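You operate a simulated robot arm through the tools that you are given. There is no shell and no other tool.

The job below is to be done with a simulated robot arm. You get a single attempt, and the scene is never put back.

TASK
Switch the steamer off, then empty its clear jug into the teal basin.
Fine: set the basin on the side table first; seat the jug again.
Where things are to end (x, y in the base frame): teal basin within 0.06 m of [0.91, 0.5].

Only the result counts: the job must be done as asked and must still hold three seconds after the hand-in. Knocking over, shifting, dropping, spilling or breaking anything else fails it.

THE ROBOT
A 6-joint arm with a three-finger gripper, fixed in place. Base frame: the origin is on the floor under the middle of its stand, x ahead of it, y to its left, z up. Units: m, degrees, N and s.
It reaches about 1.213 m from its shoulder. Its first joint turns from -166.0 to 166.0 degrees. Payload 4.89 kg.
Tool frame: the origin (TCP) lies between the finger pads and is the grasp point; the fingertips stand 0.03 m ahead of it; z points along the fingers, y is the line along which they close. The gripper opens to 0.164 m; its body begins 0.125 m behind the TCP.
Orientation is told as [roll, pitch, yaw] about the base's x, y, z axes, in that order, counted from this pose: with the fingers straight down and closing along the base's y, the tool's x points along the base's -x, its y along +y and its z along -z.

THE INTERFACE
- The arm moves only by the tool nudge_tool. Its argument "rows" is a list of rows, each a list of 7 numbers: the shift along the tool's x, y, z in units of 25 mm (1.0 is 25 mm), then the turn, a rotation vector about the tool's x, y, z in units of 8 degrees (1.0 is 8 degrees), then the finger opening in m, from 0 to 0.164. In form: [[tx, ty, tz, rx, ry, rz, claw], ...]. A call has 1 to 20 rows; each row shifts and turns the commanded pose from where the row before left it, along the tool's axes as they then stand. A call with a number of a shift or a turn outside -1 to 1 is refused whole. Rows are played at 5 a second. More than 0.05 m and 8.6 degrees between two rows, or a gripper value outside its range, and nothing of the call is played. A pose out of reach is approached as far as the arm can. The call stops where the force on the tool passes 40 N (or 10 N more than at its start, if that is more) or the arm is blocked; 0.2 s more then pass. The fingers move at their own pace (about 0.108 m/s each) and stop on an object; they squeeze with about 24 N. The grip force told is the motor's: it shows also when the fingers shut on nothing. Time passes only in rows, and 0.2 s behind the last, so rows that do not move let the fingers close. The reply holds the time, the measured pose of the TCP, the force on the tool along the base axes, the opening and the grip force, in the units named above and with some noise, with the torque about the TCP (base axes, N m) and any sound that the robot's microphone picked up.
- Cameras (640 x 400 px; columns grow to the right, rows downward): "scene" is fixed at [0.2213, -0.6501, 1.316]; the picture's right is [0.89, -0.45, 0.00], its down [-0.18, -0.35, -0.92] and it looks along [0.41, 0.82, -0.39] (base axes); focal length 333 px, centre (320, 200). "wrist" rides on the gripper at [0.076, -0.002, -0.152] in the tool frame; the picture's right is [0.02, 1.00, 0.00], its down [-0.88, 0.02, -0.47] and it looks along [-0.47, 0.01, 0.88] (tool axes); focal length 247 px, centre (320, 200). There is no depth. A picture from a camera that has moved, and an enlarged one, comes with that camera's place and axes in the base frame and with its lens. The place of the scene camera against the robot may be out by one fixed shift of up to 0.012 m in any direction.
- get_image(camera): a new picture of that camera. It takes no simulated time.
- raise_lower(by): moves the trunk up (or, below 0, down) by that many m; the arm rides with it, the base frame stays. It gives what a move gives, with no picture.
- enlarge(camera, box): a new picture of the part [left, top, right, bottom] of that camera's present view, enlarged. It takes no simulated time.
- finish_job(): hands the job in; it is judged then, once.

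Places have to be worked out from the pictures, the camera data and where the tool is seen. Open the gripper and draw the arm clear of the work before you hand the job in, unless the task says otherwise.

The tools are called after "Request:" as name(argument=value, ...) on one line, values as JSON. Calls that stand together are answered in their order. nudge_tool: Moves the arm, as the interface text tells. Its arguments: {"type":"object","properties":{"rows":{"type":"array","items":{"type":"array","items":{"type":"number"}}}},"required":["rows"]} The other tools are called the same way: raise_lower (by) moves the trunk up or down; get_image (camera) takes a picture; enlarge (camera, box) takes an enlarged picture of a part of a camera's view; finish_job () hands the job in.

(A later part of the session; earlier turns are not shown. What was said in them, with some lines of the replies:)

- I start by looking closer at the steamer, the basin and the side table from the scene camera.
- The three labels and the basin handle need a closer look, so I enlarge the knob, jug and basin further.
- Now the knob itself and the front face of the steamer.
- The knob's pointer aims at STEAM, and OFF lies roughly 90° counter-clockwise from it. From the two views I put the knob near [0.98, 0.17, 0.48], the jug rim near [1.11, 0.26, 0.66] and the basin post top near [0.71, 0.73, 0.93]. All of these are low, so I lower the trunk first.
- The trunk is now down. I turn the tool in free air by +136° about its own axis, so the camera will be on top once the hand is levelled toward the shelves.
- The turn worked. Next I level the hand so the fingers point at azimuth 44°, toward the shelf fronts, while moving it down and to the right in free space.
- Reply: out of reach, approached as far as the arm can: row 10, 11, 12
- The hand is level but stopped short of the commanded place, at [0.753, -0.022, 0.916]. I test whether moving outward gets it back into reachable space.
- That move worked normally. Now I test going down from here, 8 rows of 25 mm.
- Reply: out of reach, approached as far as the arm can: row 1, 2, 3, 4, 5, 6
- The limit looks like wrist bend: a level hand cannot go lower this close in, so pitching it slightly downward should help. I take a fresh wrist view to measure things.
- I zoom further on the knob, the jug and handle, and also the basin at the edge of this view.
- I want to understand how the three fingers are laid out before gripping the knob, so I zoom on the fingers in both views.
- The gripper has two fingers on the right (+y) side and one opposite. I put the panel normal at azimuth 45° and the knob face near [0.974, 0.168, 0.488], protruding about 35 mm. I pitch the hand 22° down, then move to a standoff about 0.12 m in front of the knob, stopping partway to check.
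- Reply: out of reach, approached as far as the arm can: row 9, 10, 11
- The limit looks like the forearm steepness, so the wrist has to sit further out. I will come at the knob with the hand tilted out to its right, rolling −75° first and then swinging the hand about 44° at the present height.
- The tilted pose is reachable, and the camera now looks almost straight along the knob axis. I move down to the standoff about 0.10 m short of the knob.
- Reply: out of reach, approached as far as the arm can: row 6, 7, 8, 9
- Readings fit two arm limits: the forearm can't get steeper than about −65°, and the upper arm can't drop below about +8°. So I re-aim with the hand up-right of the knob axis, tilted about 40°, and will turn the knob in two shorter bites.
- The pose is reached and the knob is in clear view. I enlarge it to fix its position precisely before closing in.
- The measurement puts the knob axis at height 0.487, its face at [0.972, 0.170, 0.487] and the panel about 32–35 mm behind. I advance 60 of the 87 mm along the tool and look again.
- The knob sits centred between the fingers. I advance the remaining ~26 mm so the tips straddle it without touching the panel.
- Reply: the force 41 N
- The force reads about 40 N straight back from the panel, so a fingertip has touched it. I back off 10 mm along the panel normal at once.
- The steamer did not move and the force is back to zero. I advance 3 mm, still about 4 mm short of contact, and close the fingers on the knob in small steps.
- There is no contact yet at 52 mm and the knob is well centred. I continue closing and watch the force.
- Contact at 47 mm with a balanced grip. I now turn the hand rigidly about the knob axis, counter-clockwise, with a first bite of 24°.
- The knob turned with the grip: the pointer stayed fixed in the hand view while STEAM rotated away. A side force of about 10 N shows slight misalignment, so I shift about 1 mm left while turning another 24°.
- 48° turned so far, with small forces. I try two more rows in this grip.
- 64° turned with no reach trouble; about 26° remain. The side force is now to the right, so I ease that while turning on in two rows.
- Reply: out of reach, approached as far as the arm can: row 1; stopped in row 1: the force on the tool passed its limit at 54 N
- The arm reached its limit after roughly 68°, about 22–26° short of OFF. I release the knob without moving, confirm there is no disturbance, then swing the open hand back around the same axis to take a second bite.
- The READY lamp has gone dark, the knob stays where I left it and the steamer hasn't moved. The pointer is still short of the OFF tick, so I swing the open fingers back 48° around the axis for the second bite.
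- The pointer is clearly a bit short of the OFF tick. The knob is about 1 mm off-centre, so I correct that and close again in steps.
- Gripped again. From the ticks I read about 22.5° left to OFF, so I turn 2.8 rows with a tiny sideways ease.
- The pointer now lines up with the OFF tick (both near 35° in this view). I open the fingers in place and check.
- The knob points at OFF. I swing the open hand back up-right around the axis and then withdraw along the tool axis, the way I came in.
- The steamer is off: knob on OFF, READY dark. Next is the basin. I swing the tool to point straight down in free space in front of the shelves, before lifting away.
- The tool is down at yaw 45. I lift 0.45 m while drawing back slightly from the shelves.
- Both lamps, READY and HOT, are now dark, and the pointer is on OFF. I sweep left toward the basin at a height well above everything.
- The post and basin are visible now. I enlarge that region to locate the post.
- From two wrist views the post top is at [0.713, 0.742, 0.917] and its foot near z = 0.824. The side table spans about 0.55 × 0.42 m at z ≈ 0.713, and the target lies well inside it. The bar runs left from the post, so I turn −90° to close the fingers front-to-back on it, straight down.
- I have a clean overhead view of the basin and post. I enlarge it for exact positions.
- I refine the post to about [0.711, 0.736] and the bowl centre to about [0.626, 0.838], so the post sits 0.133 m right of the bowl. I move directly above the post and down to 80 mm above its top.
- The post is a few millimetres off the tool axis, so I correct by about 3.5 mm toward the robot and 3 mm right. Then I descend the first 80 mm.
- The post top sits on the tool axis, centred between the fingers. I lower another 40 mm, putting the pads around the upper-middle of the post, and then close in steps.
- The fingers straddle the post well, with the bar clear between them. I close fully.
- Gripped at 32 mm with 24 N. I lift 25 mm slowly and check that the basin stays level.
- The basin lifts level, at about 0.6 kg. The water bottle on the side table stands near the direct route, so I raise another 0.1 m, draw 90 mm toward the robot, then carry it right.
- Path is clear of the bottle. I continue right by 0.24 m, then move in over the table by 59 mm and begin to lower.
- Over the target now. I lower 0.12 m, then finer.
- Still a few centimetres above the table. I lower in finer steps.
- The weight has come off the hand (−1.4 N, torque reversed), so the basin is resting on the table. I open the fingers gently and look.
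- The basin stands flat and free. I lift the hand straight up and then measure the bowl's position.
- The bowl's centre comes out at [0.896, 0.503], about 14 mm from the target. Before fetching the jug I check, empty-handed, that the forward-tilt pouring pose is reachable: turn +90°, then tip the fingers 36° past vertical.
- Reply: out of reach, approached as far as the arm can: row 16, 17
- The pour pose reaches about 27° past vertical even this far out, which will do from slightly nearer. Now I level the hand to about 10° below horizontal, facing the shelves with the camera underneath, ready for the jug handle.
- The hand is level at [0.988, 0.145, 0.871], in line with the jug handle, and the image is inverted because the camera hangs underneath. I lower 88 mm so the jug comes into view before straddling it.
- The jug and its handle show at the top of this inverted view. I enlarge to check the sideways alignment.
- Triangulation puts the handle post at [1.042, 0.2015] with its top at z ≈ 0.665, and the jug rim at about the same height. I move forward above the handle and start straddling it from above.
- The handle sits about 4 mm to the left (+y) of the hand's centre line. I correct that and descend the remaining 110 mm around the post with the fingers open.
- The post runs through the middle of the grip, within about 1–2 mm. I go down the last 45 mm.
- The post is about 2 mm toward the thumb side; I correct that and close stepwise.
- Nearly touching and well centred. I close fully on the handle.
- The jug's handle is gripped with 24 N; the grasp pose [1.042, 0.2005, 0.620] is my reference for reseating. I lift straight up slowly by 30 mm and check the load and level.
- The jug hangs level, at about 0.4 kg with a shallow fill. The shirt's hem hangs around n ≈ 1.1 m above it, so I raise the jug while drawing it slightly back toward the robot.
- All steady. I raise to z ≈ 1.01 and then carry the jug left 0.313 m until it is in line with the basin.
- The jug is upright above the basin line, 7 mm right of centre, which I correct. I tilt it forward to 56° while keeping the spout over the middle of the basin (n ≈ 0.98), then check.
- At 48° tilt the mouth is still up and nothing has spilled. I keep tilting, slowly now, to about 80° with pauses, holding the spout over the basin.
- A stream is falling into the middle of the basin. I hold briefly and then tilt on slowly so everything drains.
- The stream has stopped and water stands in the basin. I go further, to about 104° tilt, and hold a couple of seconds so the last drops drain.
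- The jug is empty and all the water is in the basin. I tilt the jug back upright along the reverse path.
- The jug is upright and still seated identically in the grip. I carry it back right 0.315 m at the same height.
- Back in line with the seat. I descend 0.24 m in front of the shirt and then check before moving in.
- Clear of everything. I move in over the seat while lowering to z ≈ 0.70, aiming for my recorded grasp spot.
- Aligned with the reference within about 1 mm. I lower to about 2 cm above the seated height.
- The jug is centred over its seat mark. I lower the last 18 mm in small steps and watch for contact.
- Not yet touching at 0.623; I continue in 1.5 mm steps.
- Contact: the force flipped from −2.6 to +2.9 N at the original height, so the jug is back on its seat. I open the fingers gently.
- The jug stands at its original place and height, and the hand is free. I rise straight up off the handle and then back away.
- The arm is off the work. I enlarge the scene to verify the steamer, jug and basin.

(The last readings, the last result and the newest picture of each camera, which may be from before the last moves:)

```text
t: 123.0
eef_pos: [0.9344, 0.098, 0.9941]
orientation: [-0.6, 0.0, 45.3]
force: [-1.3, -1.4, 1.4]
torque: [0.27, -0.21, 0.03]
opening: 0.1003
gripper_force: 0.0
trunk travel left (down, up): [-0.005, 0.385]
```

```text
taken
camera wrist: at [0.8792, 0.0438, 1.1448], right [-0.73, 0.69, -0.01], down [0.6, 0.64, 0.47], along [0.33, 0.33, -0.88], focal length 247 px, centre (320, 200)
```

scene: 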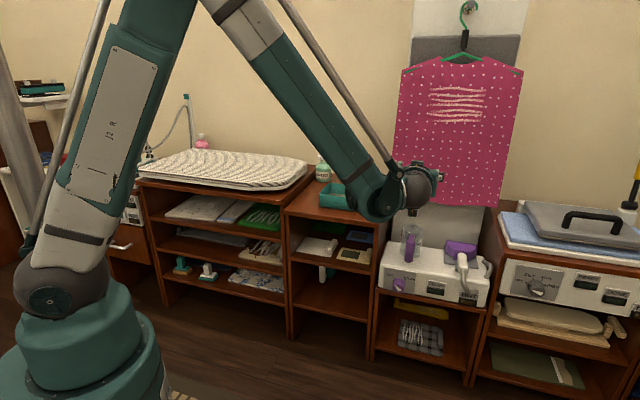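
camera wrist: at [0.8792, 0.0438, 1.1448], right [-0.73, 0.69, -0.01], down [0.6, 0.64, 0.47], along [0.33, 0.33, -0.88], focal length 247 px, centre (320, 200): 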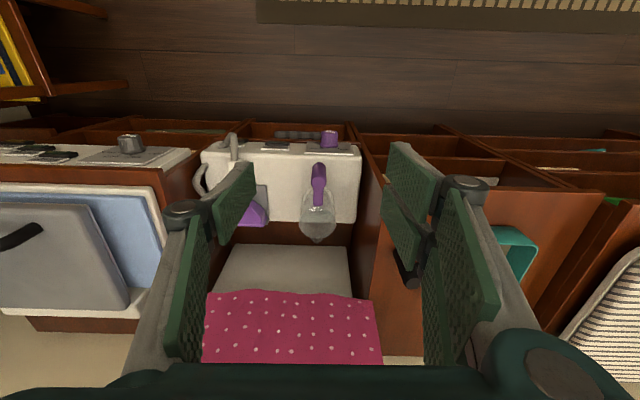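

Everything looks right: knob on OFF, both lamps dark, jug and steamer at the same pixels as at the start. I draw the arm back and up, well clear, then take a last look at the basin.

Request:
nudge_tool(rows=[[0.8, 0, -0.3, 0, 0, 0, 0.12], [0.8, 0, -0.3, 0, 0, 0, 0.12], [0.8, 0, -0.3, 0, 0, 0, 0.12], [0.8, 0, -0.3, 0, 0, 0, 0.12], [0.8, 0, -0.3, 0, 0, 0, 0.12], [0.8, 0, -0.3, 0, 0, 0, 0.12], [0.8, 0, -0.3, 0, 0, 0, 0.12], [0.8, 0, -0.3, 0, 0, 0, 0.12], [0.8, 0, -0.3, 0, 0, 0, 0.12], [0.8, 0, -0.3, 0, 0, 0, 0.12]])

Request:
get_image(camera="scene")

Request:
enlarge(camera="scene", box=[270, 140, 400, 240])

Request:
get_image(camera="wrist")

```text
t: 125.2
eef_pos: [0.7933, -0.0416, 1.0683]
orientation: [-0.7, 0.0, 45.3]
force: [1.2, 0.8, -0.3]
torque: [-0.08, 0.08, 0.01]
opening: 0.1199
gripper_force: 0.0
trunk travel left (down, up): [-0.005, 0.385]
```

```text
taken
```

scene: 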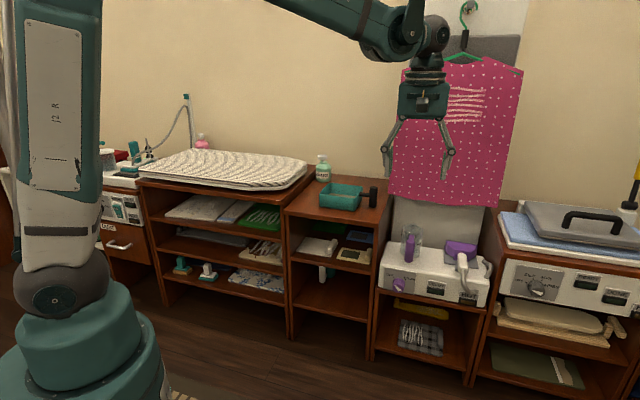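

```text
4.00 times, centred on (335, 190) of scene
camera zoom: at [0.2213, -0.6501, 1.316], right [0.89, -0.45, 0.0], down [-0.18, -0.35, -0.92], along [0.41, 0.82, -0.39], focal length 1332 px, centre (260, 240)
```

zoom: 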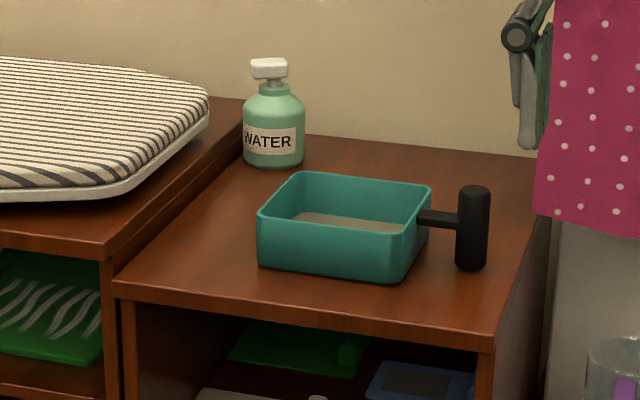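

```text
taken
camera wrist: at [0.7392, -0.0958, 1.2194], right [-0.73, 0.69, -0.01], down [0.6, 0.64, 0.47], along [0.33, 0.34, -0.88], focal length 247 px, centre (320, 200)
```

wrist: 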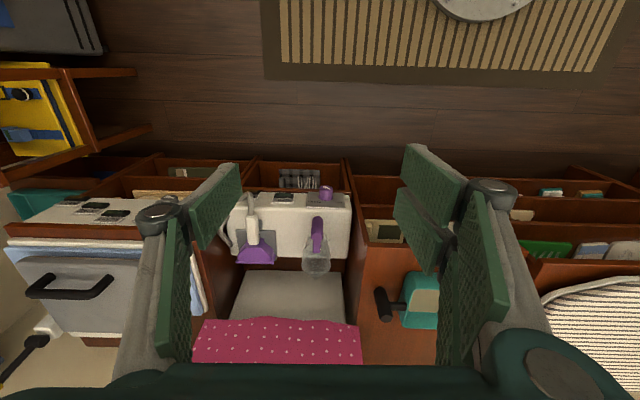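

Basin, jug, steamer and bottle all stand undisturbed. The basin holds the water, with its centre near [0.90, 0.50]. The gripper is open and clear of everything, so I hand the job in.

Request:
finish_job()

```text
The job is handed in.
```

The job is handed in. The steamer is off, the jug's water is in the teal basin on the side table, and the jug is back on its seat.

- **Steamer:** the knob points at OFF, and the READY and HOT lamps are both dark.
- **Basin:** I set it on the side table before pouring. I estimate its centre at about [0.90, 0.50], roughly 1 cm from the target.
- **Jug:** I poured to past horizontal until nothing more ran out, and saw no spill. It went back to the same place and height I lifted it from.
- **Contact with the steamer:** a fingertip pressed the front panel at about 40 N while I lined up on the knob. The force also passed 54 N briefly when the arm hit its reach limit mid-turn. In the pictures afterwards the steamer had not moved.

The gripper is open and the arm is clear of the work.
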